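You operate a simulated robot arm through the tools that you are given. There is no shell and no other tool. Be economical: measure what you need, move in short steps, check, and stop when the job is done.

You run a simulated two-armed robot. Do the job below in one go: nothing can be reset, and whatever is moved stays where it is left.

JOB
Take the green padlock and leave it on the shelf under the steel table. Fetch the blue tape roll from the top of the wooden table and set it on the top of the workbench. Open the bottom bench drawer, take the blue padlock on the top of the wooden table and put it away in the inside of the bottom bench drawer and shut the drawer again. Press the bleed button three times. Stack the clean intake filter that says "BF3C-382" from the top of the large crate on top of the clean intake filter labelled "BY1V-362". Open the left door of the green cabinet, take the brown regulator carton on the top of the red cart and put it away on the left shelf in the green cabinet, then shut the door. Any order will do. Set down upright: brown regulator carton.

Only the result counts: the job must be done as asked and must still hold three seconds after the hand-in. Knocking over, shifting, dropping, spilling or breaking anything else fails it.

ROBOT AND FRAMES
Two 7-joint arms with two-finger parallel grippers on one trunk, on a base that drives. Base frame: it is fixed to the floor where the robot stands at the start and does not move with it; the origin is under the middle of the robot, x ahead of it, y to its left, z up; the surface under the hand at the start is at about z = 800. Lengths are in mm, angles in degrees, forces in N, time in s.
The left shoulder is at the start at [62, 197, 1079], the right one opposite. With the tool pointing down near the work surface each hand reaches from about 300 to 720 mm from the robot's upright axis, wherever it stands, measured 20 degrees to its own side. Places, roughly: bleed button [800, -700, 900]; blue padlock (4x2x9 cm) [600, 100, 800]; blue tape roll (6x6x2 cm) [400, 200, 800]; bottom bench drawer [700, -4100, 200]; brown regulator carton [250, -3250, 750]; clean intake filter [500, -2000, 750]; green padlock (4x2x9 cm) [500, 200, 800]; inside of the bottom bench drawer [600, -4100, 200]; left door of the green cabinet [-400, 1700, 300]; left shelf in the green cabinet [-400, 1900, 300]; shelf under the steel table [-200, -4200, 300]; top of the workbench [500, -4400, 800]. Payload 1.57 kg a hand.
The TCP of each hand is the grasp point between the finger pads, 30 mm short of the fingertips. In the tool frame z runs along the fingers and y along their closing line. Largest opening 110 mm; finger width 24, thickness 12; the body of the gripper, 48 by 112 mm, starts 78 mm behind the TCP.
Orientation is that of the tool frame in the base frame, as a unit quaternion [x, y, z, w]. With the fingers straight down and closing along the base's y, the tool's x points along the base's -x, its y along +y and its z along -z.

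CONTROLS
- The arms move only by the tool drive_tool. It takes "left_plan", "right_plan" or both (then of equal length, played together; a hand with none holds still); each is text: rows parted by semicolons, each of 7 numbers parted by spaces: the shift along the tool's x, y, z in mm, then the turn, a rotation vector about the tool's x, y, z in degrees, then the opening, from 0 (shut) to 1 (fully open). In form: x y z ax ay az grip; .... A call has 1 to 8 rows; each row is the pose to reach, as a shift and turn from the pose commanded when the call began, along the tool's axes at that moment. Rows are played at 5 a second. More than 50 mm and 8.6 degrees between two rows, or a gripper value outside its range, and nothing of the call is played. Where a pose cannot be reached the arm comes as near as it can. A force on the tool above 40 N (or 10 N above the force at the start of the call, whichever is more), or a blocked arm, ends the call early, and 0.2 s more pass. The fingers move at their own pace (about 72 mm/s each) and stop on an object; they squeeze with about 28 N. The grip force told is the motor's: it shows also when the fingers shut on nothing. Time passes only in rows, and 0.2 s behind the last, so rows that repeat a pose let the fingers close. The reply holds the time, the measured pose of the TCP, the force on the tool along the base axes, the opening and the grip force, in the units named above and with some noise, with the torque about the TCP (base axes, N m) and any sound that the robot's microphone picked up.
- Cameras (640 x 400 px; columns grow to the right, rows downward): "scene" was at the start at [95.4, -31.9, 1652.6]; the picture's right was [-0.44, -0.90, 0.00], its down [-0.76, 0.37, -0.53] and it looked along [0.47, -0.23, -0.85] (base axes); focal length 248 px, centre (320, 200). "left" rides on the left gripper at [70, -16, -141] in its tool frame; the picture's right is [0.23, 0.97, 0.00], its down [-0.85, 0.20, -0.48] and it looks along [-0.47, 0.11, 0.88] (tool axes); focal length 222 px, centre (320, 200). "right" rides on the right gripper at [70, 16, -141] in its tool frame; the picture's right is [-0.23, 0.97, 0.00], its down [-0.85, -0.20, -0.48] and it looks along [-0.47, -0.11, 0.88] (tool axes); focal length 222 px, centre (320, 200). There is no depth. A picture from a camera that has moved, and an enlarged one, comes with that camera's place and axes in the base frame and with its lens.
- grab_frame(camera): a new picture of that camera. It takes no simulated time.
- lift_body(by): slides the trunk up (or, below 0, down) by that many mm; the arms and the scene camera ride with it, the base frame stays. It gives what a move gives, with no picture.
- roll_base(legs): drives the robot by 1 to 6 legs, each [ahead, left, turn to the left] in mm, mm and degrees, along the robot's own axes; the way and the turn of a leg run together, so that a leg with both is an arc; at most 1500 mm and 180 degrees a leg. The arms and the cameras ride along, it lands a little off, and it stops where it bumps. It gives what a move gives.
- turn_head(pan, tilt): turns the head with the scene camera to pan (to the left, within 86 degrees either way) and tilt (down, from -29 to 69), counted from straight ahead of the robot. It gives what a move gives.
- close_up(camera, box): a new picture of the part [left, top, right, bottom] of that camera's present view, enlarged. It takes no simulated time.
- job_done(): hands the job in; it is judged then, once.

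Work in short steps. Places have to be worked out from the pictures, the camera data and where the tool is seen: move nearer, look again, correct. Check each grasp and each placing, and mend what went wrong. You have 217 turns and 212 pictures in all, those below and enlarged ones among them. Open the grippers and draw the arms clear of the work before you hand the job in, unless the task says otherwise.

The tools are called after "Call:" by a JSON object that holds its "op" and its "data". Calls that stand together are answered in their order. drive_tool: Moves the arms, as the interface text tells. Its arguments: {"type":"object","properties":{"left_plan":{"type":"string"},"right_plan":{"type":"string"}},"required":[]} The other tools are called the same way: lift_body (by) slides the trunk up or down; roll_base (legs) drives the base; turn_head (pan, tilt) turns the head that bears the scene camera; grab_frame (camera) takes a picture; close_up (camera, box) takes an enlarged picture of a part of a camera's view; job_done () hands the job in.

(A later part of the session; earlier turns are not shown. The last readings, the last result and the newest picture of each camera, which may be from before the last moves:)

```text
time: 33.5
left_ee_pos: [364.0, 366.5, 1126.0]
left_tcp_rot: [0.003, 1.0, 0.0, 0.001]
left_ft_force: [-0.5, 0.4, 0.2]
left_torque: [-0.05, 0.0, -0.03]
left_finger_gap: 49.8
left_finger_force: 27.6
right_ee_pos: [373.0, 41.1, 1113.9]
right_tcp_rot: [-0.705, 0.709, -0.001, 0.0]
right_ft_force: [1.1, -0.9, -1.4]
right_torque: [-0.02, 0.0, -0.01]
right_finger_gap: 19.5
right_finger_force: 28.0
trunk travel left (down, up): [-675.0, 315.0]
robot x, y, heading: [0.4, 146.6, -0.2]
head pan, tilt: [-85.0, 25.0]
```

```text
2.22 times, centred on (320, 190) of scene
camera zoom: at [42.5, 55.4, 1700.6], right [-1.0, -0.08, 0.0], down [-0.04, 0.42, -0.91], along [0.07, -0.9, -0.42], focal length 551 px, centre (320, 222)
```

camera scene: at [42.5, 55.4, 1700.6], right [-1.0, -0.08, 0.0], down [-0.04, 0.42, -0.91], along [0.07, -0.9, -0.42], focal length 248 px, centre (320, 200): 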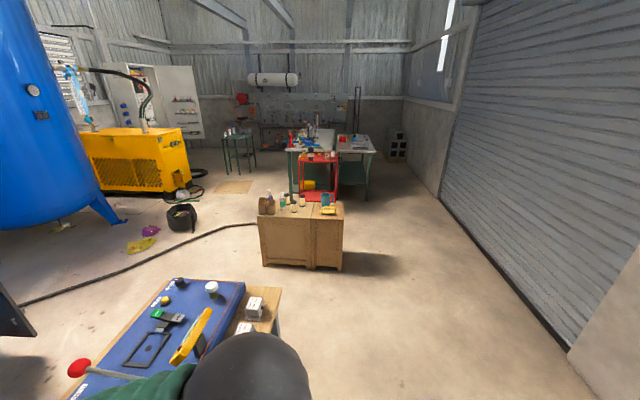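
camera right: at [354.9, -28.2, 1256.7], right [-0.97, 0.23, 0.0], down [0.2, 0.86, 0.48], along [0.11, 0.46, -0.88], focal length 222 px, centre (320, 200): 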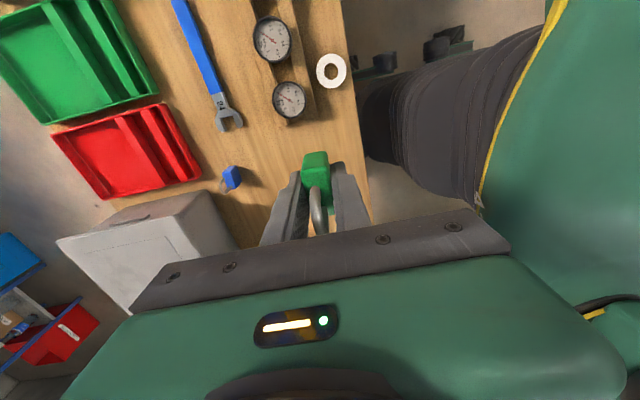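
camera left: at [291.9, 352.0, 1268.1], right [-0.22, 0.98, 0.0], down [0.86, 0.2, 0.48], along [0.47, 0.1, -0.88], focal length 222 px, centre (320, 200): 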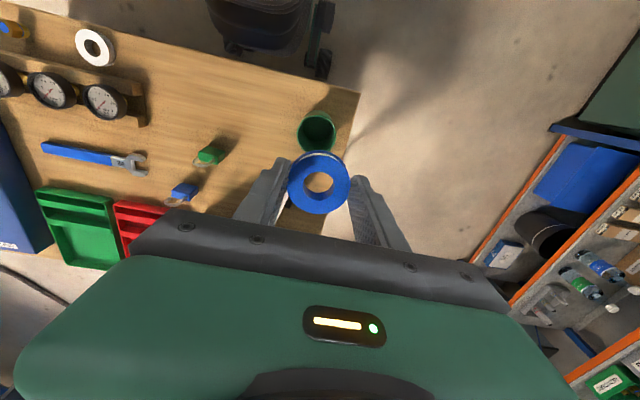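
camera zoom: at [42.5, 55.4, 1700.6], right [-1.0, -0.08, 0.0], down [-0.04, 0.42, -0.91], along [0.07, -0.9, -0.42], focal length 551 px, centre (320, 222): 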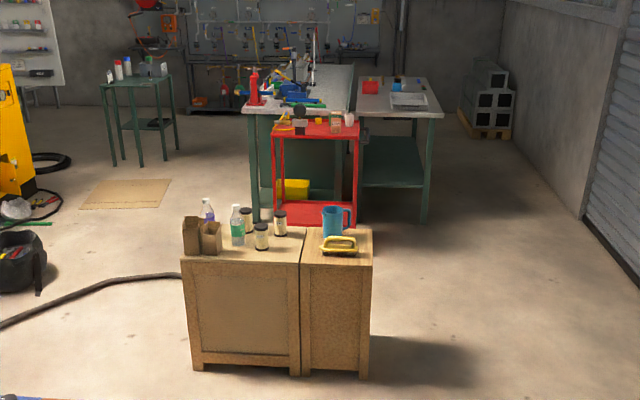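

Layout so far: crates near y -1650 to -2200, the red cart at y -3220 to -3565, then the workbench (x>65) beside the steel table (x<50). I'll drive down the open -x side to face the end of the steel table.

Call:
{"op": "roll_base", "data": {"legs": [[-420, 0, 0], [0, -1500, 0], [0, -1300, 0], [0, 0, -90]]}}

Call:
{"op": "turn_head", "data": {"pan": 0, "tilt": 40}}

Call:
{"op": "grab_frame", "data": {"camera": "scene"}}

```text
time: 53.2
left_ee_pos: [-206.9, -3024.4, 1126.7]
left_tcp_rot: [0.71, 0.704, -0.002, 0.0]
left_ft_force: [-1.0, 0.2, -0.4]
left_torque: [0.01, 0.0, -0.03]
left_finger_gap: 49.6
left_finger_force: 28.2
right_ee_pos: [-532.3, -3032.2, 1113.9]
right_tcp_rot: [0.005, 1.0, 0.0, -0.002]
right_ft_force: [-0.2, -0.5, -1.0]
right_torque: [-0.01, 0.04, -0.04]
right_finger_gap: 19.7
right_finger_force: 28.0
trunk travel left (down, up): [-675.0, 315.0]
robot x, y, heading: [-421.7, -2662.4, -90.4]
head pan, tilt: [-85.0, 25.0]
```

```text
time: 54.8
left_ee_pos: [-208.1, -3026.0, 1126.4]
left_tcp_rot: [0.71, 0.704, -0.002, -0.001]
left_ft_force: [-0.1, 0.7, 0.4]
left_torque: [0.01, 0.0, -0.02]
left_finger_gap: 49.5
left_finger_force: 27.8
right_ee_pos: [-533.0, -3032.1, 1113.6]
right_tcp_rot: [0.005, 1.0, 0.0, -0.001]
right_ft_force: [0.2, -0.5, -1.4]
right_torque: [0.01, 0.02, 0.0]
right_finger_gap: 19.3
right_finger_force: 28.2
trunk travel left (down, up): [-675.0, 315.0]
robot x, y, heading: [-424.3, -2662.1, -90.0]
head pan, tilt: [0.0, 40.0]
```

```text
177 pictures are left
camera scene: at [-424.4, -2780.0, 1677.2], right [-1.0, 0.01, 0.0], down [0.01, 0.64, -0.77], along [-0.01, -0.77, -0.64], focal length 248 px, centre (320, 200)
```

scene: 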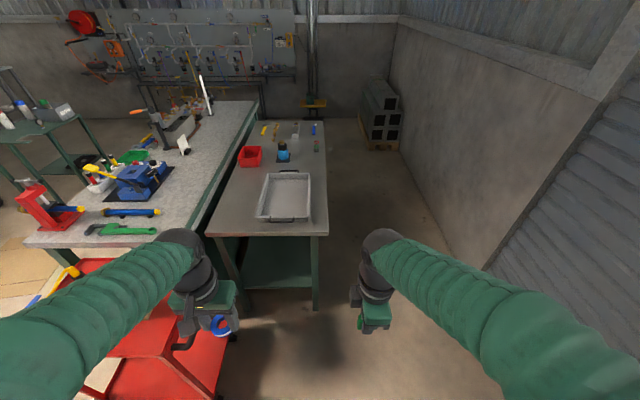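

The steel table spans x -460 to 110, with its front at y -3590. I'll look left at the cart and the near end of the bench.

Call:
{"op": "turn_head", "data": {"pan": 45, "tilt": 40}}

Call:
{"op": "grab_frame", "data": {"camera": "scene"}}

```text
time: 55.9
left_ee_pos: [-207.5, -3025.1, 1126.4]
left_tcp_rot: [0.71, 0.704, -0.001, 0.001]
left_ft_force: [0.1, 0.7, -1.1]
left_torque: [0.01, 0.01, -0.01]
left_finger_gap: 49.4
left_finger_force: 27.8
right_ee_pos: [-533.5, -3032.4, 1114.4]
right_tcp_rot: [0.005, 1.0, -0.002, -0.002]
right_ft_force: [0.1, 0.5, -1.5]
right_torque: [0.0, -0.04, 0.0]
right_finger_gap: 19.5
right_finger_force: 27.5
trunk travel left (down, up): [-675.0, 315.0]
robot x, y, heading: [-422.8, -2667.2, -90.4]
head pan, tilt: [45.0, 40.0]
```

```text
176 pictures are left
camera scene: at [-364.0, -2755.6, 1677.2], right [-0.71, -0.7, 0.0], down [-0.45, 0.46, -0.77], along [0.54, -0.55, -0.64], focal length 248 px, centre (320, 200)
```

scene: 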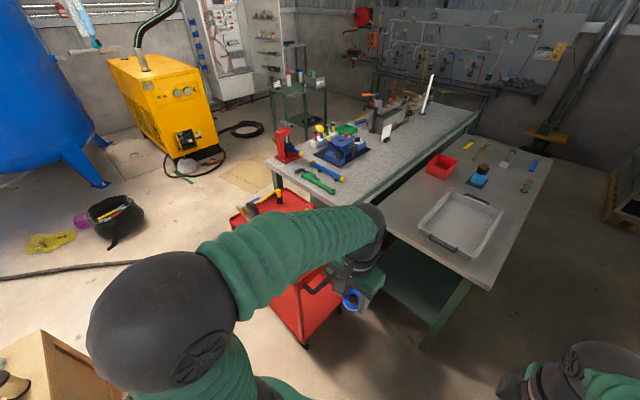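

To place the padlock on the shelf I'll turn the right hand back to face forward and raise and tuck the left hand. After that I'll tilt the right hand and lower the trunk.

Call:
{"op": "drive_tool", "data": {"right_plan": "0 0 0 0 0 8.5 0; 0 0 0 0 0 17 0; 0 0 0 0 0 25.5 0; 0 0 0 0 0 34 0; 0 0 0 0 0 42.5 0; 0 0 0 0 0 51 0; 0 0 0 0 0 59.5 0; 0 0 0 0 0 68 0", "left_plan": "0 -8 -31 0 0 0 0; 0 -16 -62 0 0 0 0; 0 -24 -93 0 0 0 0; 0 -32 -125 0 0 0 0; 0 -40 -156 0 0 0 0; 0 -48 -187 0 0 0 0; 0 -56 -218 0 0 0 0; 0 -64 -250 0 0 0 0"}}

Call:
{"op": "drive_tool", "data": {"right_plan": "0 0 0 0 0 7.5 0; 0 0 0 0 0 15 0; 0 0 0 0 0 22 0"}}

Call:
{"op": "drive_tool", "data": {"right_plan": "0 0 0 0 -8.5 0 0; 0 0 0 0 -17 0 0; 0 0 0 0 -25.5 0 0; 0 0 0 0 -34 0 0; 0 0 0 0 -42.5 0 0; 0 0 0 0 -50 0 0"}}

```text
time: 57.7
left_ee_pos: [-270.8, -3025.1, 1375.3]
left_tcp_rot: [0.71, 0.704, -0.003, 0.0]
left_ft_force: [-0.1, 0.3, 0.4]
left_torque: [-0.01, -0.02, 0.0]
left_finger_gap: 49.7
left_finger_force: 27.6
right_ee_pos: [-533.7, -3032.5, 1115.3]
right_tcp_rot: [0.564, 0.826, -0.001, -0.001]
right_ft_force: [-1.2, 0.6, -1.3]
right_torque: [0.01, 0.02, 0.01]
right_finger_gap: 19.4
right_finger_force: 28.6
trunk travel left (down, up): [-675.0, 315.0]
robot x, y, heading: [-424.5, -2658.9, -90.3]
head pan, tilt: [45.0, 40.0]
```

```text
time: 58.5
left_ee_pos: [-270.4, -3024.0, 1377.0]
left_tcp_rot: [0.71, 0.704, 0.0, 0.0]
left_ft_force: [-0.4, -0.1, 0.5]
left_torque: [0.0, 0.0, 0.0]
left_finger_gap: 49.4
left_finger_force: 27.9
right_ee_pos: [-533.9, -3032.4, 1112.6]
right_tcp_rot: [0.711, 0.703, -0.001, 0.0]
right_ft_force: [-0.2, -0.4, -0.9]
right_torque: [0.0, 0.0, 0.04]
right_finger_gap: 19.5
right_finger_force: 28.4
trunk travel left (down, up): [-675.0, 315.0]
robot x, y, heading: [-420.8, -2660.4, -90.4]
head pan, tilt: [45.0, 40.0]
```

```text
time: 59.9
left_ee_pos: [-267.2, -3024.6, 1380.9]
left_tcp_rot: [0.71, 0.704, -0.001, -0.001]
left_ft_force: [1.1, -0.1, -0.3]
left_torque: [-0.03, 0.02, 0.03]
left_finger_gap: 49.3
left_finger_force: 27.8
right_ee_pos: [-502.8, -3091.0, 1169.5]
right_tcp_rot: [0.651, 0.622, -0.308, 0.307]
right_ft_force: [0.0, 0.7, -0.8]
right_torque: [0.02, 0.04, -0.02]
right_finger_gap: 19.5
right_finger_force: 27.9
right hand out of reach, approached as far as the arm can: row 4, 5, 6
trunk travel left (down, up): [-675.0, 315.0]
robot x, y, heading: [-425.0, -2661.3, -90.4]
head pan, tilt: [45.0, 40.0]
```

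Tilted. I'll lower the trunk by 600, then look at the shelf.

Call:
{"op": "lift_body", "data": {"by": -600}}

Call:
{"op": "turn_head", "data": {"pan": 0, "tilt": 20}}

Call:
{"op": "grab_frame", "data": {"camera": "scene"}}

Call:
{"op": "grab_frame", "data": {"camera": "right"}}

```text
refused: -600 is not a number from -400 to 400
```

```text
time: 61.0
left_ee_pos: [-269.5, -3024.2, 1376.1]
left_tcp_rot: [0.71, 0.704, -0.002, 0.0]
left_ft_force: [0.3, -0.4, -0.4]
left_torque: [0.02, -0.03, 0.02]
left_finger_gap: 49.6
left_finger_force: 28.0
right_ee_pos: [-500.4, -3092.4, 1167.8]
right_tcp_rot: [0.65, 0.622, -0.306, 0.313]
right_ft_force: [0.2, -0.5, 0.1]
right_torque: [0.03, 0.01, 0.0]
right_finger_gap: 19.6
right_finger_force: 28.4
trunk travel left (down, up): [-675.0, 315.0]
robot x, y, heading: [-423.9, -2662.2, -90.4]
head pan, tilt: [0.0, 20.0]
```

```text
175 pictures are left
camera scene: at [-424.4, -2787.6, 1708.5], right [-1.0, 0.01, 0.0], down [0.0, 0.34, -0.94], along [-0.01, -0.94, -0.34], focal length 248 px, centre (320, 200)
```

scene: 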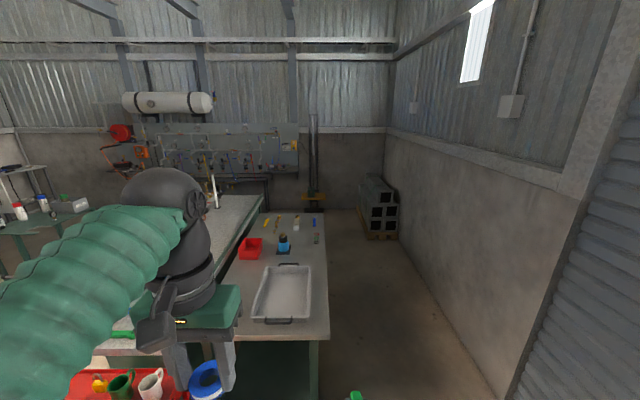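

```text
174 pictures are left
camera right: at [-480.0, -2939.0, 1201.6], right [0.96, -0.17, 0.2], down [-0.23, -0.14, 0.96], along [-0.14, -0.97, -0.18], focal length 222 px, centre (320, 200)
```

right: 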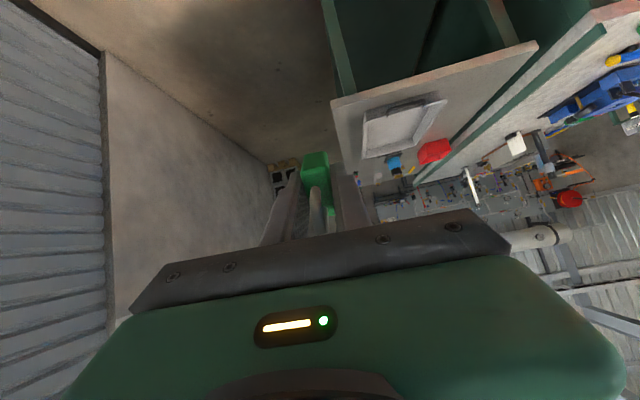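

The lift limit is 400 a call, so I'll lower it in two steps.

Call:
{"op": "lift_body", "data": {"by": -350}}

Call:
{"op": "lift_body", "data": {"by": -250}}

Call:
{"op": "turn_head", "data": {"pan": 10, "tilt": 35}}

Call:
{"op": "grab_frame", "data": {"camera": "scene"}}

Call:
{"op": "grab_frame", "data": {"camera": "right"}}

```text
time: 62.0
left_ee_pos: [-269.8, -3024.7, 1328.7]
left_tcp_rot: [0.71, 0.704, -0.001, 0.0]
left_ft_force: [-0.1, 0.3, -0.3]
left_torque: [0.01, -0.01, 0.01]
left_finger_gap: 49.8
left_finger_force: 28.1
right_ee_pos: [-471.9, -3121.0, 1180.1]
right_tcp_rot: [0.631, 0.6, -0.32, 0.374]
right_ft_force: [-0.2, 0.3, -1.4]
right_torque: [0.0, 0.0, -0.02]
right_finger_gap: 19.5
right_finger_force: 27.7
trunk travel left (down, up): [-630.0, 360.0]
robot x, y, heading: [-420.5, -2662.9, -90.2]
head pan, tilt: [0.0, 20.0]
stopped: the arm was blocked; the commanded pose is now the measured one
```

```text
time: 63.0
left_ee_pos: [-269.8, -3024.4, 1259.9]
left_tcp_rot: [0.71, 0.704, -0.002, 0.001]
left_ft_force: [0.4, -0.1, -0.3]
left_torque: [0.01, 0.02, 0.04]
left_finger_gap: 49.6
left_finger_force: 27.9
right_ee_pos: [-446.6, -3155.2, 1202.8]
right_tcp_rot: [0.609, 0.558, -0.337, 0.452]
right_ft_force: [0.2, -0.3, -1.3]
right_torque: [-0.01, 0.0, -0.03]
right_finger_gap: 19.5
right_finger_force: 27.6
trunk travel left (down, up): [-561.0, 429.0]
robot x, y, heading: [-426.2, -2660.1, -90.1]
head pan, tilt: [0.0, 20.0]
stopped: the arm was blocked; the commanded pose is now the measured one
```

```text
time: 63.8
left_ee_pos: [-269.2, -3023.8, 1262.2]
left_tcp_rot: [0.71, 0.704, -0.002, 0.0]
left_ft_force: [-0.7, 0.0, -0.5]
left_torque: [-0.01, -0.02, 0.01]
left_finger_gap: 49.4
left_finger_force: 28.1
right_ee_pos: [-447.5, -3153.2, 1201.8]
right_tcp_rot: [0.609, 0.561, -0.336, 0.449]
right_ft_force: [-0.1, -0.3, -1.1]
right_torque: [0.0, -0.04, -0.03]
right_finger_gap: 19.5
right_finger_force: 28.1
trunk travel left (down, up): [-561.0, 429.0]
robot x, y, heading: [-426.2, -2661.2, -90.7]
head pan, tilt: [10.0, 35.0]
```

```text
173 pictures are left
camera scene: at [-409.1, -2781.0, 1570.6], right [-0.99, -0.17, 0.0], down [-0.1, 0.57, -0.82], along [0.14, -0.81, -0.57], focal length 248 px, centre (320, 200)
```

scene: 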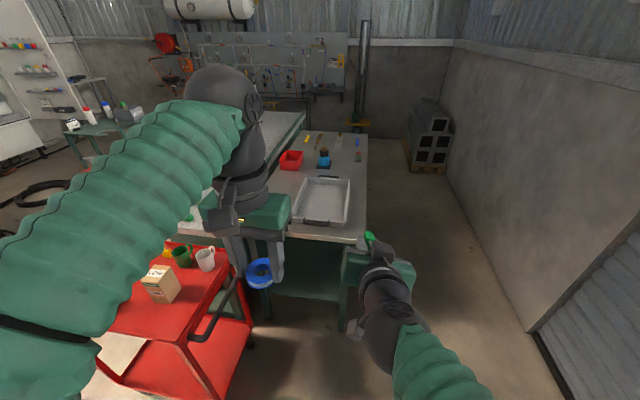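

```text
172 pictures are left
camera right: at [-435.7, -2995.4, 1194.4], right [0.93, -0.06, 0.37], down [-0.37, 0.11, 0.92], along [-0.09, -0.99, 0.08], focal length 222 px, centre (320, 200)
```

right: 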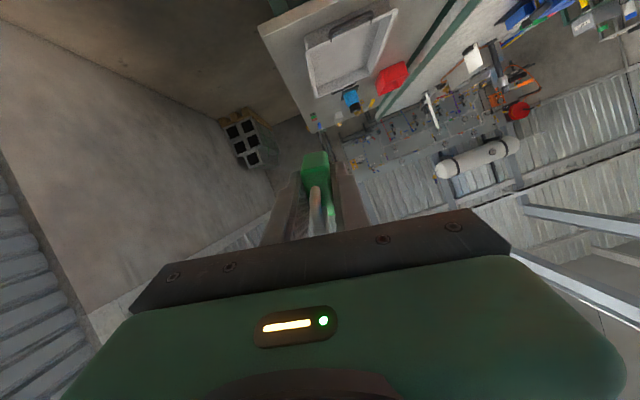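

The right arm was blocked near the body and has tilted further. I'll extend it forward to free it, then carry on down.

Call:
{"op": "drive_tool", "data": {"right_plan": "-15 0 35 0 0 0 0; -30 0 70 0 0 0 0; -45 0 105 0 0 0 0; -57 0 139 0 0 0 0; -20 0 155 0 0 0 0; 17 0 171 0 0 0 0; 54 0 187 0 0 0 0; 90 0 200 0 0 0 0"}}

```text
time: 65.6
left_ee_pos: [-270.4, -3024.7, 1263.7]
left_tcp_rot: [0.71, 0.704, -0.001, 0.0]
left_ft_force: [-0.4, -0.6, 0.5]
left_torque: [0.02, 0.0, 0.01]
left_finger_gap: 49.7
left_finger_force: 27.7
right_ee_pos: [-416.7, -3301.8, 1041.3]
right_tcp_rot: [0.61, 0.561, -0.337, 0.447]
right_ft_force: [-0.8, -0.7, -0.8]
right_torque: [0.0, 0.0, 0.01]
right_finger_gap: 19.2
right_finger_force: 28.2
trunk travel left (down, up): [-561.0, 429.0]
robot x, y, heading: [-425.4, -2658.8, -90.3]
head pan, tilt: [10.0, 35.0]
```

Freed. Continuing down.

Call:
{"op": "lift_body", "data": {"by": -330}}

Call:
{"op": "grab_frame", "data": {"camera": "scene"}}

Call:
{"op": "grab_frame", "data": {"camera": "right"}}

```text
time: 68.8
left_ee_pos: [-270.0, -3023.4, 932.5]
left_tcp_rot: [0.711, 0.703, -0.001, 0.0]
left_ft_force: [-0.1, -0.4, -1.0]
left_torque: [0.0, 0.02, -0.02]
left_finger_gap: 49.9
left_finger_force: 28.0
right_ee_pos: [-417.2, -3301.2, 712.9]
right_tcp_rot: [0.609, 0.562, -0.336, 0.447]
right_ft_force: [-0.1, -1.5, -0.9]
right_torque: [0.0, 0.02, 0.0]
right_finger_gap: 19.5
right_finger_force: 27.5
trunk travel left (down, up): [-231.0, 759.0]
robot x, y, heading: [-425.0, -2661.6, -90.1]
head pan, tilt: [10.0, 35.0]
```

```text
171 pictures are left
camera scene: at [-409.1, -2781.7, 1240.6], right [-0.99, -0.17, 0.0], down [-0.1, 0.57, -0.82], along [0.14, -0.81, -0.58], focal length 248 px, centre (320, 200)
```

scene: 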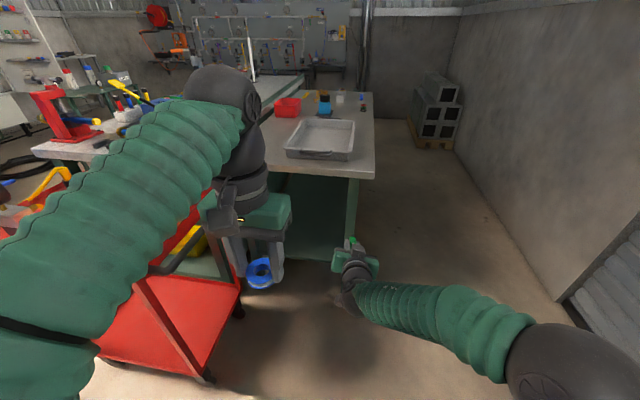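

```text
170 pictures are left
camera right: at [-404.7, -3143.7, 705.9], right [0.93, -0.06, 0.37], down [-0.36, 0.11, 0.93], along [-0.09, -0.99, 0.08], focal length 222 px, centre (320, 200)
```

right: 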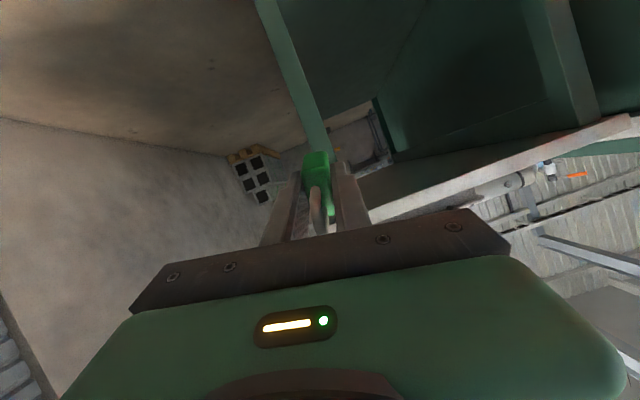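

The shelf's front edge is at about y -3590, z≈300. I'll lower the trunk the rest of the way and the hand too, shifting left 130, before going in under the table.

Call:
{"op": "lift_body", "data": {"by": -225}}

Call:
{"op": "roll_base", "data": {"legs": [[0, 130, 0]]}}

Call:
{"op": "drive_tool", "data": {"right_plan": "40 5 15 0 0 0 0; 70 10 28 0 0 0 0; 92 14 37 0 0 0 0"}}

Call:
{"op": "grab_frame", "data": {"camera": "right"}}

Call:
{"op": "grab_frame", "data": {"camera": "scene"}}

```text
time: 71.2
left_ee_pos: [-270.4, -3021.9, 706.4]
left_tcp_rot: [0.71, 0.704, -0.001, 0.0]
left_ft_force: [-0.3, 0.8, -0.3]
left_torque: [-0.02, -0.01, 0.0]
left_finger_gap: 49.4
left_finger_force: 27.5
right_ee_pos: [-416.8, -3301.8, 487.9]
right_tcp_rot: [0.61, 0.562, -0.336, 0.447]
right_ft_force: [-0.5, 0.9, -1.1]
right_torque: [0.0, 0.0, 0.01]
right_finger_gap: 19.2
right_finger_force: 28.4
trunk travel left (down, up): [-6.0, 984.0]
robot x, y, heading: [-424.9, -2664.0, -90.4]
head pan, tilt: [10.0, 35.0]
```

```text
time: 72.5
left_ee_pos: [-140.9, -3023.1, 706.2]
left_tcp_rot: [0.709, 0.705, -0.001, 0.0]
left_ft_force: [-0.1, -0.3, -0.4]
left_torque: [0.0, 0.0, -0.03]
left_finger_gap: 49.6
left_finger_force: 28.0
right_ee_pos: [-287.5, -3301.5, 488.1]
right_tcp_rot: [0.609, 0.563, -0.335, 0.448]
right_ft_force: [0.0, -0.8, -1.3]
right_torque: [-0.01, -0.04, 0.02]
right_finger_gap: 19.4
right_finger_force: 27.8
trunk travel left (down, up): [-6.0, 984.0]
robot x, y, heading: [-294.0, -2660.4, -90.5]
head pan, tilt: [10.0, 35.0]
```

```text
time: 73.3
left_ee_pos: [-140.1, -3023.3, 706.8]
left_tcp_rot: [0.71, 0.704, -0.002, -0.001]
left_ft_force: [0.1, 0.5, 0.4]
left_torque: [0.02, 0.02, 0.0]
left_finger_gap: 49.4
left_finger_force: 28.0
right_ee_pos: [-255.5, -3301.2, 392.0]
right_tcp_rot: [0.609, 0.562, -0.337, 0.448]
right_ft_force: [-0.4, 0.4, -0.8]
right_torque: [-0.01, 0.01, 0.04]
right_finger_gap: 19.3
right_finger_force: 27.8
trunk travel left (down, up): [-6.0, 984.0]
robot x, y, heading: [-290.4, -2662.9, -90.3]
head pan, tilt: [10.0, 35.0]
```

```text
169 pictures are left
camera right: at [-243.6, -3142.4, 385.1], right [0.93, -0.06, 0.37], down [-0.36, 0.11, 0.93], along [-0.09, -0.99, 0.08], focal length 222 px, centre (320, 200)
```

right: 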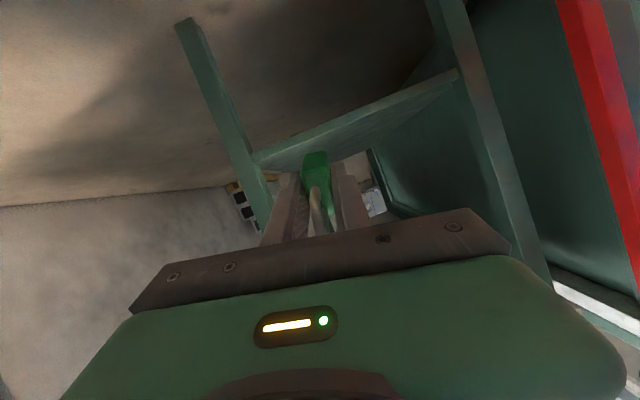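

```text
168 pictures are left
camera scene: at [-278.2, -2782.4, 1015.5], right [-0.99, -0.17, 0.0], down [-0.1, 0.57, -0.82], along [0.14, -0.81, -0.58], focal length 248 px, centre (320, 200)
```

scene: 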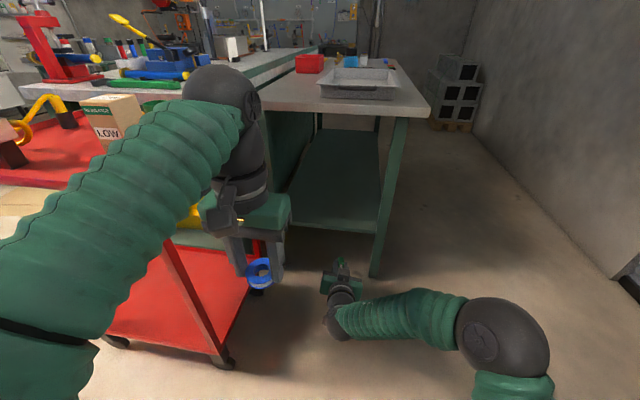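

The shelf top is at about z 297. I'll roll forward only part way, to keep the left elbow off the cart, and reach in with the arm.

Call:
{"op": "roll_base", "data": {"legs": [[220, 0, 0]]}}

Call:
{"op": "drive_tool", "data": {"right_plan": "-12 0 40 0 0 0 0; -25 0 80 0 0 0 0; -38 0 120 0 0 0 0; -50 0 160 0 0 0 0"}}

Call:
{"op": "grab_frame", "data": {"camera": "scene"}}

Call:
{"op": "grab_frame", "data": {"camera": "right"}}

```text
time: 75.0
left_ee_pos: [-141.1, -3243.1, 706.9]
left_tcp_rot: [0.709, 0.705, -0.001, 0.0]
left_ft_force: [0.3, -0.2, 0.8]
left_torque: [-0.02, -0.01, 0.02]
left_finger_gap: 49.6
left_finger_force: 27.9
right_ee_pos: [-258.1, -3519.8, 391.9]
right_tcp_rot: [0.609, 0.562, -0.337, 0.447]
right_ft_force: [-0.1, -0.4, -1.3]
right_torque: [0.0, 0.02, 0.02]
right_finger_gap: 19.5
right_finger_force: 27.8
trunk travel left (down, up): [-6.0, 984.0]
robot x, y, heading: [-297.5, -2884.8, -90.5]
head pan, tilt: [10.0, 35.0]
```

```text
time: 76.0
left_ee_pos: [-140.6, -3243.0, 707.9]
left_tcp_rot: [0.709, 0.705, -0.003, -0.001]
left_ft_force: [0.4, 0.5, 0.2]
left_torque: [-0.01, -0.05, 0.02]
left_finger_gap: 49.4
left_finger_force: 27.7
right_ee_pos: [-250.5, -3687.4, 378.4]
right_tcp_rot: [0.608, 0.563, -0.336, 0.447]
right_ft_force: [0.7, 0.1, -0.8]
right_torque: [0.02, 0.01, -0.04]
right_finger_gap: 19.5
right_finger_force: 27.9
trunk travel left (down, up): [-6.0, 984.0]
robot x, y, heading: [-297.1, -2881.6, -90.6]
head pan, tilt: [10.0, 35.0]
```

```text
167 pictures are left
camera scene: at [-279.8, -3003.0, 1015.5], right [-0.99, -0.17, 0.0], down [-0.1, 0.57, -0.82], along [0.14, -0.81, -0.58], focal length 248 px, centre (320, 200)
```

scene: 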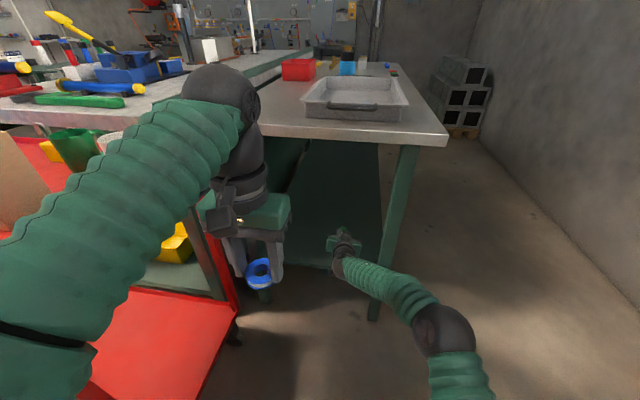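

```text
166 pictures are left
camera right: at [-237.9, -3529.7, 371.5], right [0.93, -0.06, 0.37], down [-0.36, 0.11, 0.93], along [-0.09, -0.99, 0.08], focal length 222 px, centre (320, 200)
```

right: 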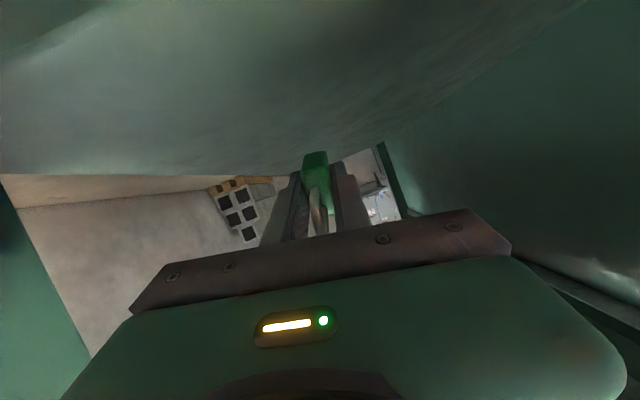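

It's inside over the shelf. I'll lower until it touches.

Call:
{"op": "drive_tool", "data": {"right_plan": "14 -2.5 5.5 0 0 0 0; 27 -5 11 0 0 0 0; 32 -6 13 0 0 0 0; 36 -7 15 0 0 0 0"}}

Call:
{"op": "grab_frame", "data": {"camera": "right"}}

```text
time: 77.0
left_ee_pos: [-139.4, -3242.1, 706.4]
left_tcp_rot: [0.709, 0.705, -0.002, 0.001]
left_ft_force: [0.4, -1.0, 0.0]
left_torque: [0.03, 0.04, 0.03]
left_finger_gap: 49.3
left_finger_force: 27.9
right_ee_pos: [-250.5, -3687.6, 339.8]
right_tcp_rot: [0.609, 0.562, -0.337, 0.447]
right_ft_force: [-0.1, 0.7, -0.9]
right_torque: [-0.01, -0.01, 0.02]
right_finger_gap: 19.7
right_finger_force: 27.6
trunk travel left (down, up): [-6.0, 984.0]
robot x, y, heading: [-292.5, -2885.5, -90.5]
head pan, tilt: [10.0, 35.0]
```

```text
165 pictures are left
camera right: at [-238.4, -3529.3, 331.9], right [0.93, -0.06, 0.37], down [-0.36, 0.11, 0.93], along [-0.09, -0.99, 0.08], focal length 222 px, centre (320, 200)
```

right: 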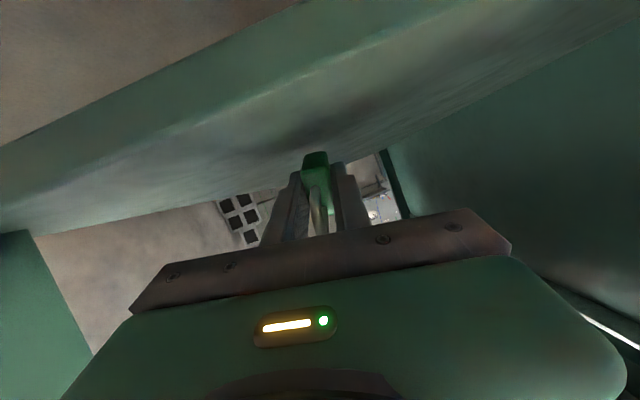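

No contact yet, so lower still.

Call:
{"op": "drive_tool", "data": {"right_plan": "4.5 -1 2 0 0 0 0; 9 -2 4 0 0 0 0; 13.5 -3 6 0 0 0 0; 18 -4 7.5 0 0 0 0; 22 -4 9 0 0 0 0"}}

```text
time: 78.2
left_ee_pos: [-140.1, -3239.5, 709.9]
left_tcp_rot: [0.709, 0.705, -0.004, 0.002]
left_ft_force: [0.4, -0.6, 0.3]
left_torque: [0.02, 0.01, 0.01]
left_finger_gap: 49.7
left_finger_force: 27.4
right_ee_pos: [-250.9, -3685.6, 324.4]
right_tcp_rot: [0.606, 0.56, -0.34, 0.451]
right_ft_force: [6.2, 1.8, 33.8]
right_torque: [-0.9, 0.17, 0.15]
right_finger_gap: 19.7
right_finger_force: 28.2
trunk travel left (down, up): [-6.0, 984.0]
robot x, y, heading: [-294.7, -2880.6, -90.3]
head pan, tilt: [10.0, 35.0]
```

It touched the shelf. I'll ease up 5 mm and open.

Call:
{"op": "drive_tool", "data": {"right_plan": "-6 1 -2.5 0 0 0 0; -7 1 -3 0 0 0 0.4; -7 1 -3 0 0 0 0.6; -7 1 -3 0 0 0 0.6"}}

Call:
{"op": "grab_frame", "data": {"camera": "right"}}

```text
time: 79.2
left_ee_pos: [-138.9, -3240.2, 708.6]
left_tcp_rot: [0.71, 0.704, -0.004, 0.002]
left_ft_force: [-0.7, 0.2, -0.2]
left_torque: [0.0, 0.0, -0.01]
left_finger_gap: 49.5
left_finger_force: 28.3
right_ee_pos: [-248.0, -3685.2, 326.7]
right_tcp_rot: [0.607, 0.563, -0.336, 0.45]
right_ft_force: [23.2, 5.6, 23.0]
right_torque: [-0.5, 0.04, 0.42]
right_finger_gap: 42.1
right_finger_force: 0.0
trunk travel left (down, up): [-6.0, 984.0]
robot x, y, heading: [-295.5, -2884.2, -90.4]
head pan, tilt: [10.0, 35.0]
```

```text
164 pictures are left
camera right: at [-236.1, -3527.0, 318.8], right [0.93, -0.05, 0.37], down [-0.36, 0.11, 0.93], along [-0.09, -0.99, 0.08], focal length 222 px, centre (320, 200)
```

right: 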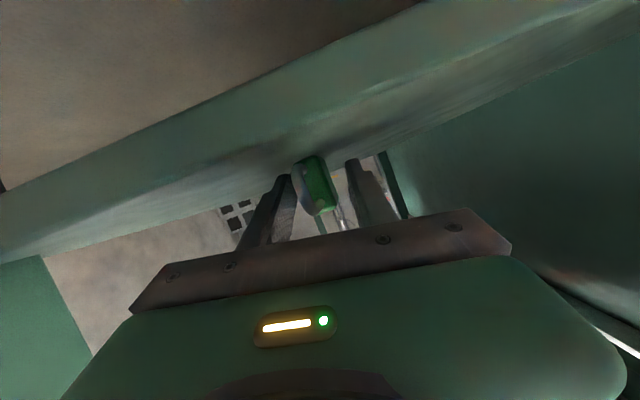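

One finger presses the shelf because of the roll. I'll raise a little, open wide, and look.

Call:
{"op": "drive_tool", "data": {"right_plan": "-9 2 -4 0 0 0 0.6; -18 4 -8 0 0 0 1; -18 4 -8 0 0 0 1; -18 4 -8 0 0 0 1"}}

Call:
{"op": "grab_frame", "data": {"camera": "right"}}

```text
time: 80.2
left_ee_pos: [-140.6, -3243.5, 707.7]
left_tcp_rot: [0.709, 0.705, -0.001, 0.001]
left_ft_force: [0.3, 0.1, -0.4]
left_torque: [0.03, -0.02, 0.0]
left_finger_gap: 49.8
left_finger_force: 28.2
right_ee_pos: [-249.7, -3686.8, 342.0]
right_tcp_rot: [0.61, 0.562, -0.336, 0.447]
right_ft_force: [0.0, 0.0, 0.6]
right_torque: [-0.04, -0.01, 0.01]
right_finger_gap: 110.2
right_finger_force: 0.0
trunk travel left (down, up): [-6.0, 984.0]
robot x, y, heading: [-293.9, -2885.0, -90.8]
head pan, tilt: [10.0, 35.0]
```

```text
163 pictures are left
camera right: at [-238.4, -3528.6, 335.3], right [0.93, -0.06, 0.37], down [-0.36, 0.11, 0.93], along [-0.09, -0.99, 0.08], focal length 222 px, centre (320, 200)
```

right: 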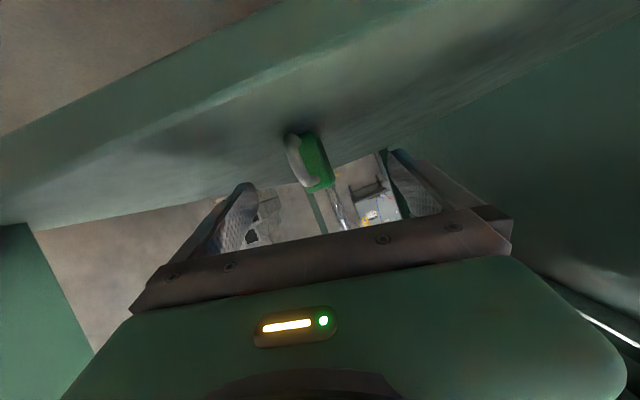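

The padlock rests on the shelf. I'll withdraw the hand straight back.

Call:
{"op": "drive_tool", "data": {"right_plan": "10 2 -40 0 0 0 1; 22 4 -80 0 0 0 1; 34 6 -118 0 0 0 1; 46 8 -156 0 0 0 1; 58 10 -193 0 0 0 1"}}

Call:
{"op": "grab_frame", "data": {"camera": "right"}}

```text
time: 81.4
left_ee_pos: [-140.7, -3244.2, 707.4]
left_tcp_rot: [0.71, 0.704, -0.002, 0.0]
left_ft_force: [-0.4, -0.2, -1.0]
left_torque: [0.03, 0.01, -0.01]
left_finger_gap: 49.9
left_finger_force: 28.0
right_ee_pos: [-250.4, -3485.5, 365.8]
right_tcp_rot: [0.61, 0.561, -0.337, 0.447]
right_ft_force: [-0.8, -0.6, -0.5]
right_torque: [0.03, -0.02, -0.01]
right_finger_gap: 110.0
right_finger_force: 0.0
trunk travel left (down, up): [-6.0, 984.0]
robot x, y, heading: [-293.1, -2881.6, -90.4]
head pan, tilt: [10.0, 35.0]
```

```text
162 pictures are left
camera right: at [-238.4, -3327.7, 357.4], right [0.93, -0.06, 0.37], down [-0.36, 0.11, 0.93], along [-0.09, -0.99, 0.08], focal length 222 px, centre (320, 200)
```

right: 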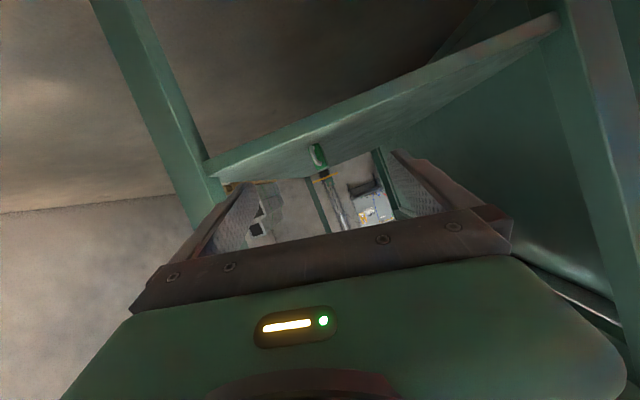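

The padlock lies on the shelf. I'll back off and raise the trunk.

Call:
{"op": "roll_base", "data": {"legs": [[-260, -100, 0]]}}

Call:
{"op": "lift_body", "data": {"by": 400}}

Call:
{"op": "lift_body", "data": {"by": 270}}

Call:
{"op": "turn_head", "data": {"pan": 75, "tilt": 40}}

Call:
{"op": "grab_frame", "data": {"camera": "scene"}}

```text
time: 83.3
left_ee_pos: [-239.3, -2981.9, 707.6]
left_tcp_rot: [0.711, 0.704, -0.003, 0.001]
left_ft_force: [0.1, -0.2, 0.4]
left_torque: [-0.01, -0.01, -0.01]
left_finger_gap: 49.5
left_finger_force: 27.9
right_ee_pos: [-349.1, -3224.3, 363.0]
right_tcp_rot: [0.609, 0.562, -0.336, 0.448]
right_ft_force: [0.8, -0.4, -0.2]
right_torque: [0.01, -0.02, 0.0]
right_finger_gap: 110.2
right_finger_force: 0.0
trunk travel left (down, up): [-6.0, 984.0]
robot x, y, heading: [-394.0, -2622.8, -90.3]
head pan, tilt: [10.0, 35.0]
```

```text
time: 87.2
left_ee_pos: [-238.6, -2982.7, 1107.9]
left_tcp_rot: [0.71, 0.704, -0.002, 0.001]
left_ft_force: [0.2, -0.1, -1.2]
left_torque: [0.01, 0.01, -0.02]
left_finger_gap: 49.8
left_finger_force: 27.5
right_ee_pos: [-350.0, -3224.5, 764.7]
right_tcp_rot: [0.61, 0.561, -0.337, 0.447]
right_ft_force: [-0.1, 0.1, -0.2]
right_torque: [0.02, -0.01, -0.01]
right_finger_gap: 110.1
right_finger_force: 0.0
trunk travel left (down, up): [-406.0, 584.0]
robot x, y, heading: [-395.6, -2622.3, -90.6]
head pan, tilt: [10.0, 35.0]
```

```text
time: 89.9
left_ee_pos: [-239.2, -2982.9, 1378.2]
left_tcp_rot: [0.71, 0.704, -0.002, 0.0]
left_ft_force: [-1.4, -0.2, 0.5]
left_torque: [-0.01, 0.0, -0.01]
left_finger_gap: 49.4
left_finger_force: 27.8
right_ee_pos: [-348.9, -3224.6, 1035.2]
right_tcp_rot: [0.61, 0.561, -0.338, 0.447]
right_ft_force: [0.1, -0.4, -0.1]
right_torque: [-0.01, -0.03, -0.03]
right_finger_gap: 110.0
right_finger_force: 0.0
trunk travel left (down, up): [-676.0, 314.0]
robot x, y, heading: [-395.1, -2622.0, -90.5]
head pan, tilt: [10.0, 35.0]
```

```text
time: 91.3
left_ee_pos: [-239.8, -2983.2, 1377.3]
left_tcp_rot: [0.71, 0.704, -0.003, 0.0]
left_ft_force: [-0.1, -0.4, -0.8]
left_torque: [-0.02, -0.05, -0.02]
left_finger_gap: 49.7
left_finger_force: 28.2
right_ee_pos: [-349.7, -3226.0, 1033.6]
right_tcp_rot: [0.611, 0.561, -0.337, 0.446]
right_ft_force: [-0.4, -0.2, 0.3]
right_torque: [0.0, 0.03, -0.03]
right_finger_gap: 110.0
right_finger_force: 0.1
trunk travel left (down, up): [-676.0, 314.0]
robot x, y, heading: [-399.1, -2621.4, -90.2]
head pan, tilt: [75.0, 40.0]
```

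```text
161 pictures are left
camera scene: at [-310.5, -2678.5, 1678.1], right [-0.27, -0.96, 0.0], down [-0.62, 0.17, -0.77], along [0.74, -0.2, -0.64], focal length 248 px, centre (320, 200)
```

scene: 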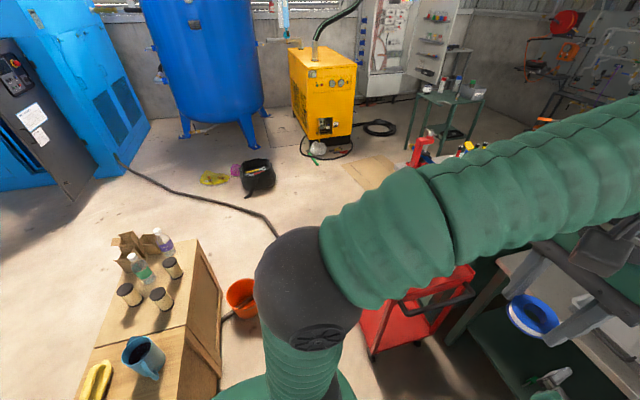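

The hose runs from an orange bucket behind the crates to the cabinet, and the gap between bucket and cart is too narrow. I'll go round through the wider gap between the wooden table and the crates.

Call:
{"op": "roll_base", "data": {"legs": [[-1390, 0, 0], [0, 0, 90]]}}

Call:
{"op": "turn_head", "data": {"pan": -20, "tilt": 45}}

Call:
{"op": "grab_frame", "data": {"camera": "scene"}}

```text
time: 102.1
left_ee_pos: [-21.4, -1070.4, 1377.8]
left_tcp_rot: [-0.001, 1.0, -0.002, 0.001]
left_ft_force: [-0.6, -0.1, 0.3]
left_torque: [-0.02, 0.0, -0.02]
left_finger_gap: 49.7
left_finger_force: 28.0
right_ee_pos: [220.7, -1179.6, 1034.2]
right_tcp_rot: [0.03, 0.827, 0.081, 0.555]
right_ft_force: [0.2, -0.4, 0.0]
right_torque: [0.02, 0.02, 0.02]
right_finger_gap: 109.9
right_finger_force: 0.1
trunk travel left (down, up): [-676.0, 314.0]
robot x, y, heading: [-381.0, -1230.6, -0.0]
head pan, tilt: [75.0, 40.0]
```

```text
time: 103.8
left_ee_pos: [-23.9, -1071.5, 1378.7]
left_tcp_rot: [0.0, 1.0, -0.001, 0.003]
left_ft_force: [-0.5, -0.3, -0.6]
left_torque: [-0.02, 0.01, 0.02]
left_finger_gap: 49.7
left_finger_force: 28.3
right_ee_pos: [221.4, -1179.7, 1035.3]
right_tcp_rot: [0.03, 0.827, 0.08, 0.555]
right_ft_force: [-0.1, -0.8, -0.6]
right_torque: [0.02, 0.02, 0.01]
right_finger_gap: 110.0
right_finger_force: 0.1
trunk travel left (down, up): [-676.0, 314.0]
robot x, y, heading: [-385.0, -1230.3, 0.0]
head pan, tilt: [-20.0, 45.0]
```

```text
160 pictures are left
camera scene: at [-271.3, -1257.0, 1670.8], right [-0.34, -0.94, 0.0], down [-0.67, 0.24, -0.71], along [0.66, -0.24, -0.71], focal length 248 px, centre (320, 200)
```

scene: 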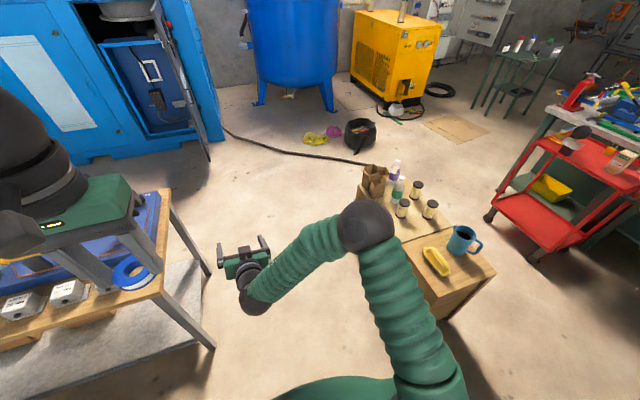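

The four jars on the crate must be the filters. Since I'm here with the right hand free, I'll do the stacking now; first I set the right hand back to pointing straight down.

Call:
{"op": "drive_tool", "data": {"right_plan": "0 0 0 1.2 8.4 -0.4 1; 0 0 0 2.4 16.8 -0.9 1; 0 0 0 3.6 25.3 -1.3 1; 0 0 0 4.8 33.7 -1.8 1; 0 0 0 6 42.2 -2.2 1; 0 0 0 7.2 50.6 -2.7 1; 0 0 0 8.4 59 -3.1 1; 0 0 0 9.7 67.5 -3.6 1"}}

Call:
{"op": "roll_base", "data": {"legs": [[770, 0, 0], [0, 0, -90], [90, 0, 0]]}}

Call:
{"op": "turn_head", "data": {"pan": 0, "tilt": 55}}

Call:
{"op": "grab_frame", "data": {"camera": "scene"}}

Call:
{"op": "grab_frame", "data": {"camera": "right"}}

```text
time: 105.6
left_ee_pos: [-22.2, -1068.8, 1377.0]
left_tcp_rot: [0.0, 1.0, -0.002, 0.002]
left_ft_force: [-0.1, 1.4, 0.1]
left_torque: [0.01, 0.01, -0.03]
left_finger_gap: 49.7
left_finger_force: 27.8
right_ee_pos: [221.8, -1178.3, 1034.1]
right_tcp_rot: [-0.001, 1.0, 0.002, -0.002]
right_ft_force: [0.6, -0.3, 0.0]
right_torque: [0.04, 0.03, -0.01]
right_finger_gap: 110.0
right_finger_force: 0.0
trunk travel left (down, up): [-676.0, 314.0]
robot x, y, heading: [-381.7, -1230.2, 0.2]
head pan, tilt: [-20.0, 45.0]
```

```text
time: 114.2
left_ee_pos: [557.3, -1667.5, 1379.0]
left_tcp_rot: [0.7, 0.714, -0.004, 0.001]
left_ft_force: [0.1, 0.5, 0.5]
left_torque: [0.03, 0.01, -0.01]
left_finger_gap: 49.6
left_finger_force: 27.9
right_ee_pos: [454.8, -1916.0, 1038.4]
right_tcp_rot: [0.7, 0.714, -0.001, 0.002]
right_ft_force: [0.0, -0.3, -0.2]
right_torque: [-0.03, -0.01, 0.04]
right_finger_gap: 110.1
right_finger_force: 0.1
trunk travel left (down, up): [-676.0, 314.0]
robot x, y, heading: [389.8, -1315.9, -88.6]
head pan, tilt: [-20.0, 45.0]
```

```text
time: 115.1
left_ee_pos: [558.0, -1675.7, 1377.9]
left_tcp_rot: [0.7, 0.714, -0.002, 0.0]
left_ft_force: [0.6, -0.5, 0.8]
left_torque: [0.03, 0.01, -0.01]
left_finger_gap: 49.6
left_finger_force: 28.1
right_ee_pos: [455.6, -1920.0, 1033.7]
right_tcp_rot: [0.7, 0.714, 0.002, -0.001]
right_ft_force: [0.7, -0.6, -0.6]
right_torque: [-0.01, -0.03, 0.01]
right_finger_gap: 110.0
right_finger_force: 0.2
trunk travel left (down, up): [-676.0, 314.0]
robot x, y, heading: [391.6, -1317.8, -89.1]
head pan, tilt: [0.0, 55.0]
```

```text
159 pictures are left
camera scene: at [397.1, -1426.9, 1657.1], right [-1.0, -0.02, 0.0], down [-0.02, 0.82, -0.57], along [0.01, -0.57, -0.82], focal length 248 px, centre (320, 200)
```

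scene: 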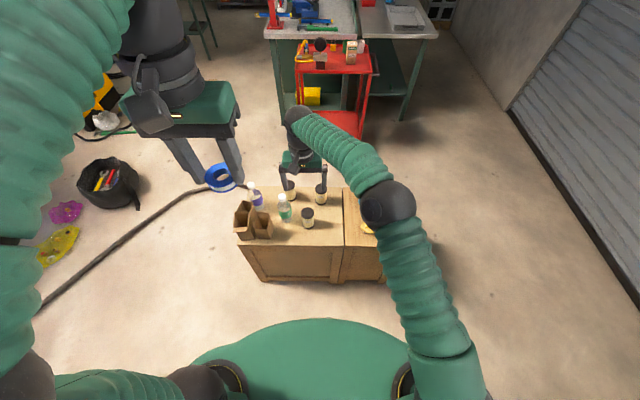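

```text
158 pictures are left
camera right: at [469.0, -1850.8, 1176.5], right [0.98, -0.21, 0.0], down [-0.18, -0.86, 0.48], along [-0.1, -0.47, -0.88], focal length 222 px, centre (320, 200)
```

right: 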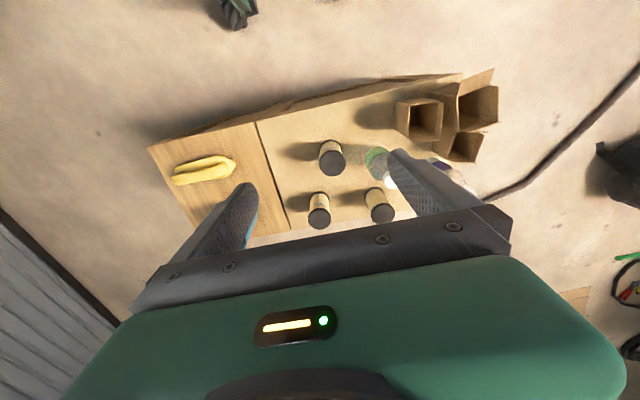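

I can see three jars. I'll zoom to read the labels.

Call:
{"op": "close_up", "data": {"camera": "right", "box": [270, 130, 430, 240]}}

Call:
{"op": "close_up", "data": {"camera": "scene", "box": [225, 165, 345, 245]}}

```text
3.64 times, centred on (350, 185) of right
camera zoom: at [469.0, -1850.8, 1176.5], right [0.98, -0.21, 0.0], down [-0.18, -0.86, 0.48], along [-0.1, -0.47, -0.88], focal length 808 px, centre (211, 254)
```

zoom: 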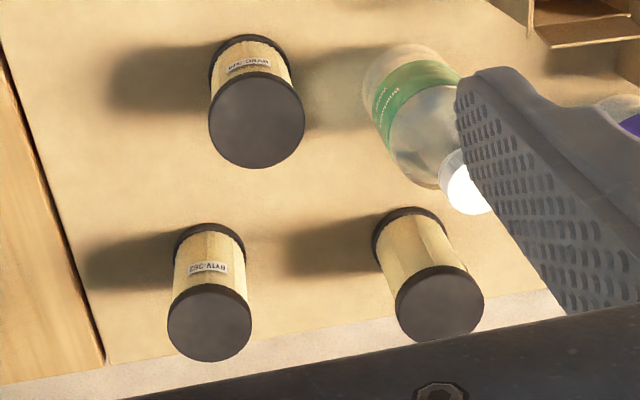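

```text
5.00 times, centred on (285, 205) of scene
camera zoom: at [397.1, -1426.9, 1657.1], right [-1.0, -0.02, 0.0], down [-0.02, 0.82, -0.57], along [0.01, -0.57, -0.82], focal length 1240 px, centre (495, 175)
```

zoom: 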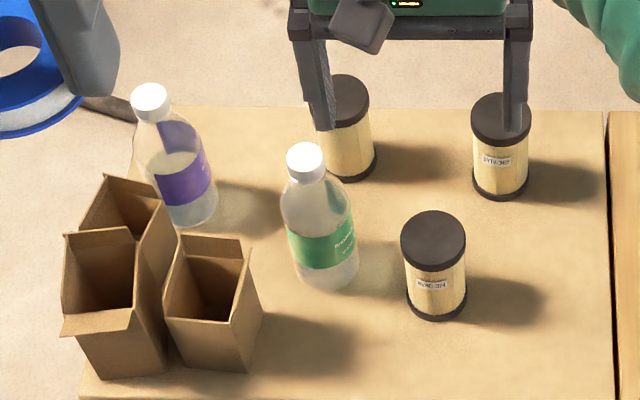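

Call:
{"op": "close_up", "data": {"camera": "scene", "box": [301, 215, 325, 230]}}

Call:
{"op": "close_up", "data": {"camera": "scene", "box": [314, 190, 338, 205]}}

Call:
{"op": "close_up", "data": {"camera": "right", "box": [318, 138, 350, 158]}}

Call:
{"op": "close_up", "data": {"camera": "right", "box": [306, 193, 338, 213]}}

```text
16.00 times, centred on (313, 222) of scene
camera zoom: at [397.1, -1426.9, 1657.1], right [-1.0, -0.02, 0.0], down [-0.02, 0.82, -0.57], along [0.01, -0.57, -0.82], focal length 3967 px, centre (432, -160)
```

zoom: 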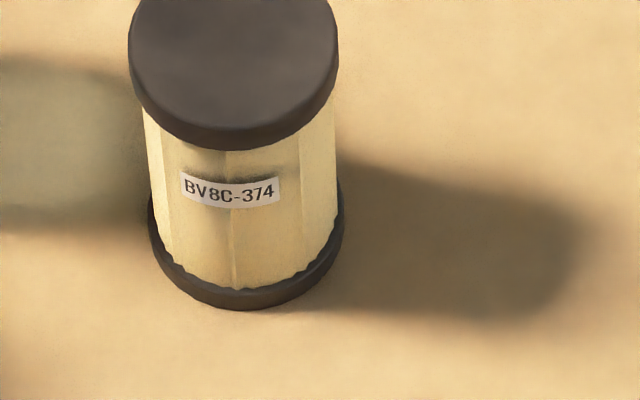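

```text
16.00 times, centred on (326, 198) of scene
camera zoom: at [397.1, -1426.9, 1657.1], right [-1.0, -0.02, 0.0], down [-0.02, 0.82, -0.57], along [0.01, -0.57, -0.82], focal length 3967 px, centre (224, 240)
```

zoom: 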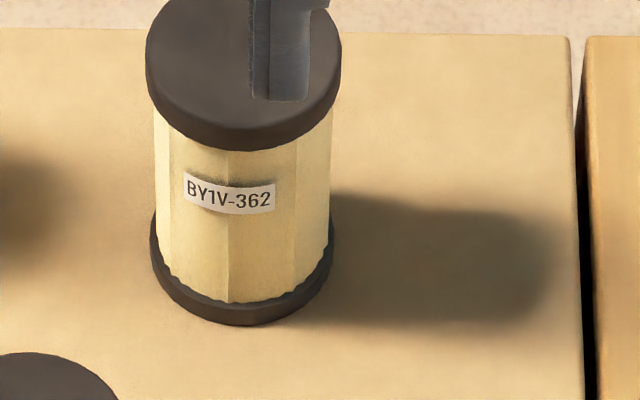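

```text
16.00 times, centred on (334, 148) of right
camera zoom: at [469.0, -1850.8, 1176.5], right [0.98, -0.21, 0.0], down [-0.18, -0.86, 0.48], along [-0.1, -0.47, -0.88], focal length 3554 px, centre (96, 1032)
```

zoom: 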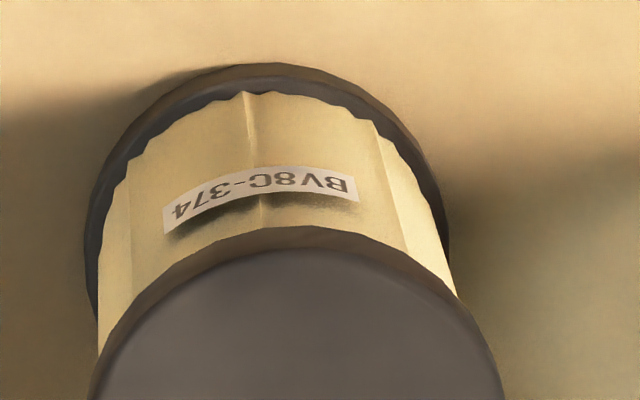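

```text
16.00 times, centred on (322, 203) of right
camera zoom: at [469.0, -1850.8, 1176.5], right [0.98, -0.21, 0.0], down [-0.18, -0.86, 0.48], along [-0.1, -0.47, -0.88], focal length 3554 px, centre (288, 152)
```

zoom: 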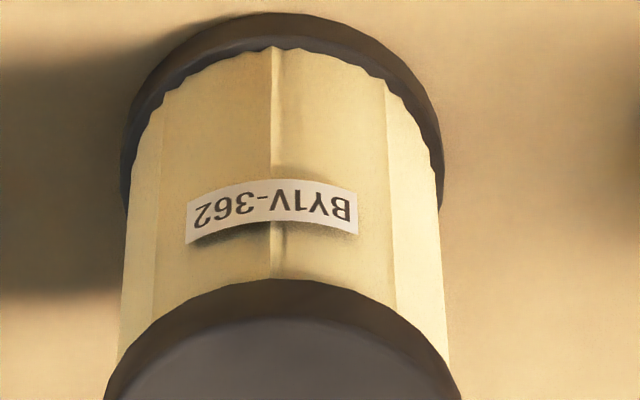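

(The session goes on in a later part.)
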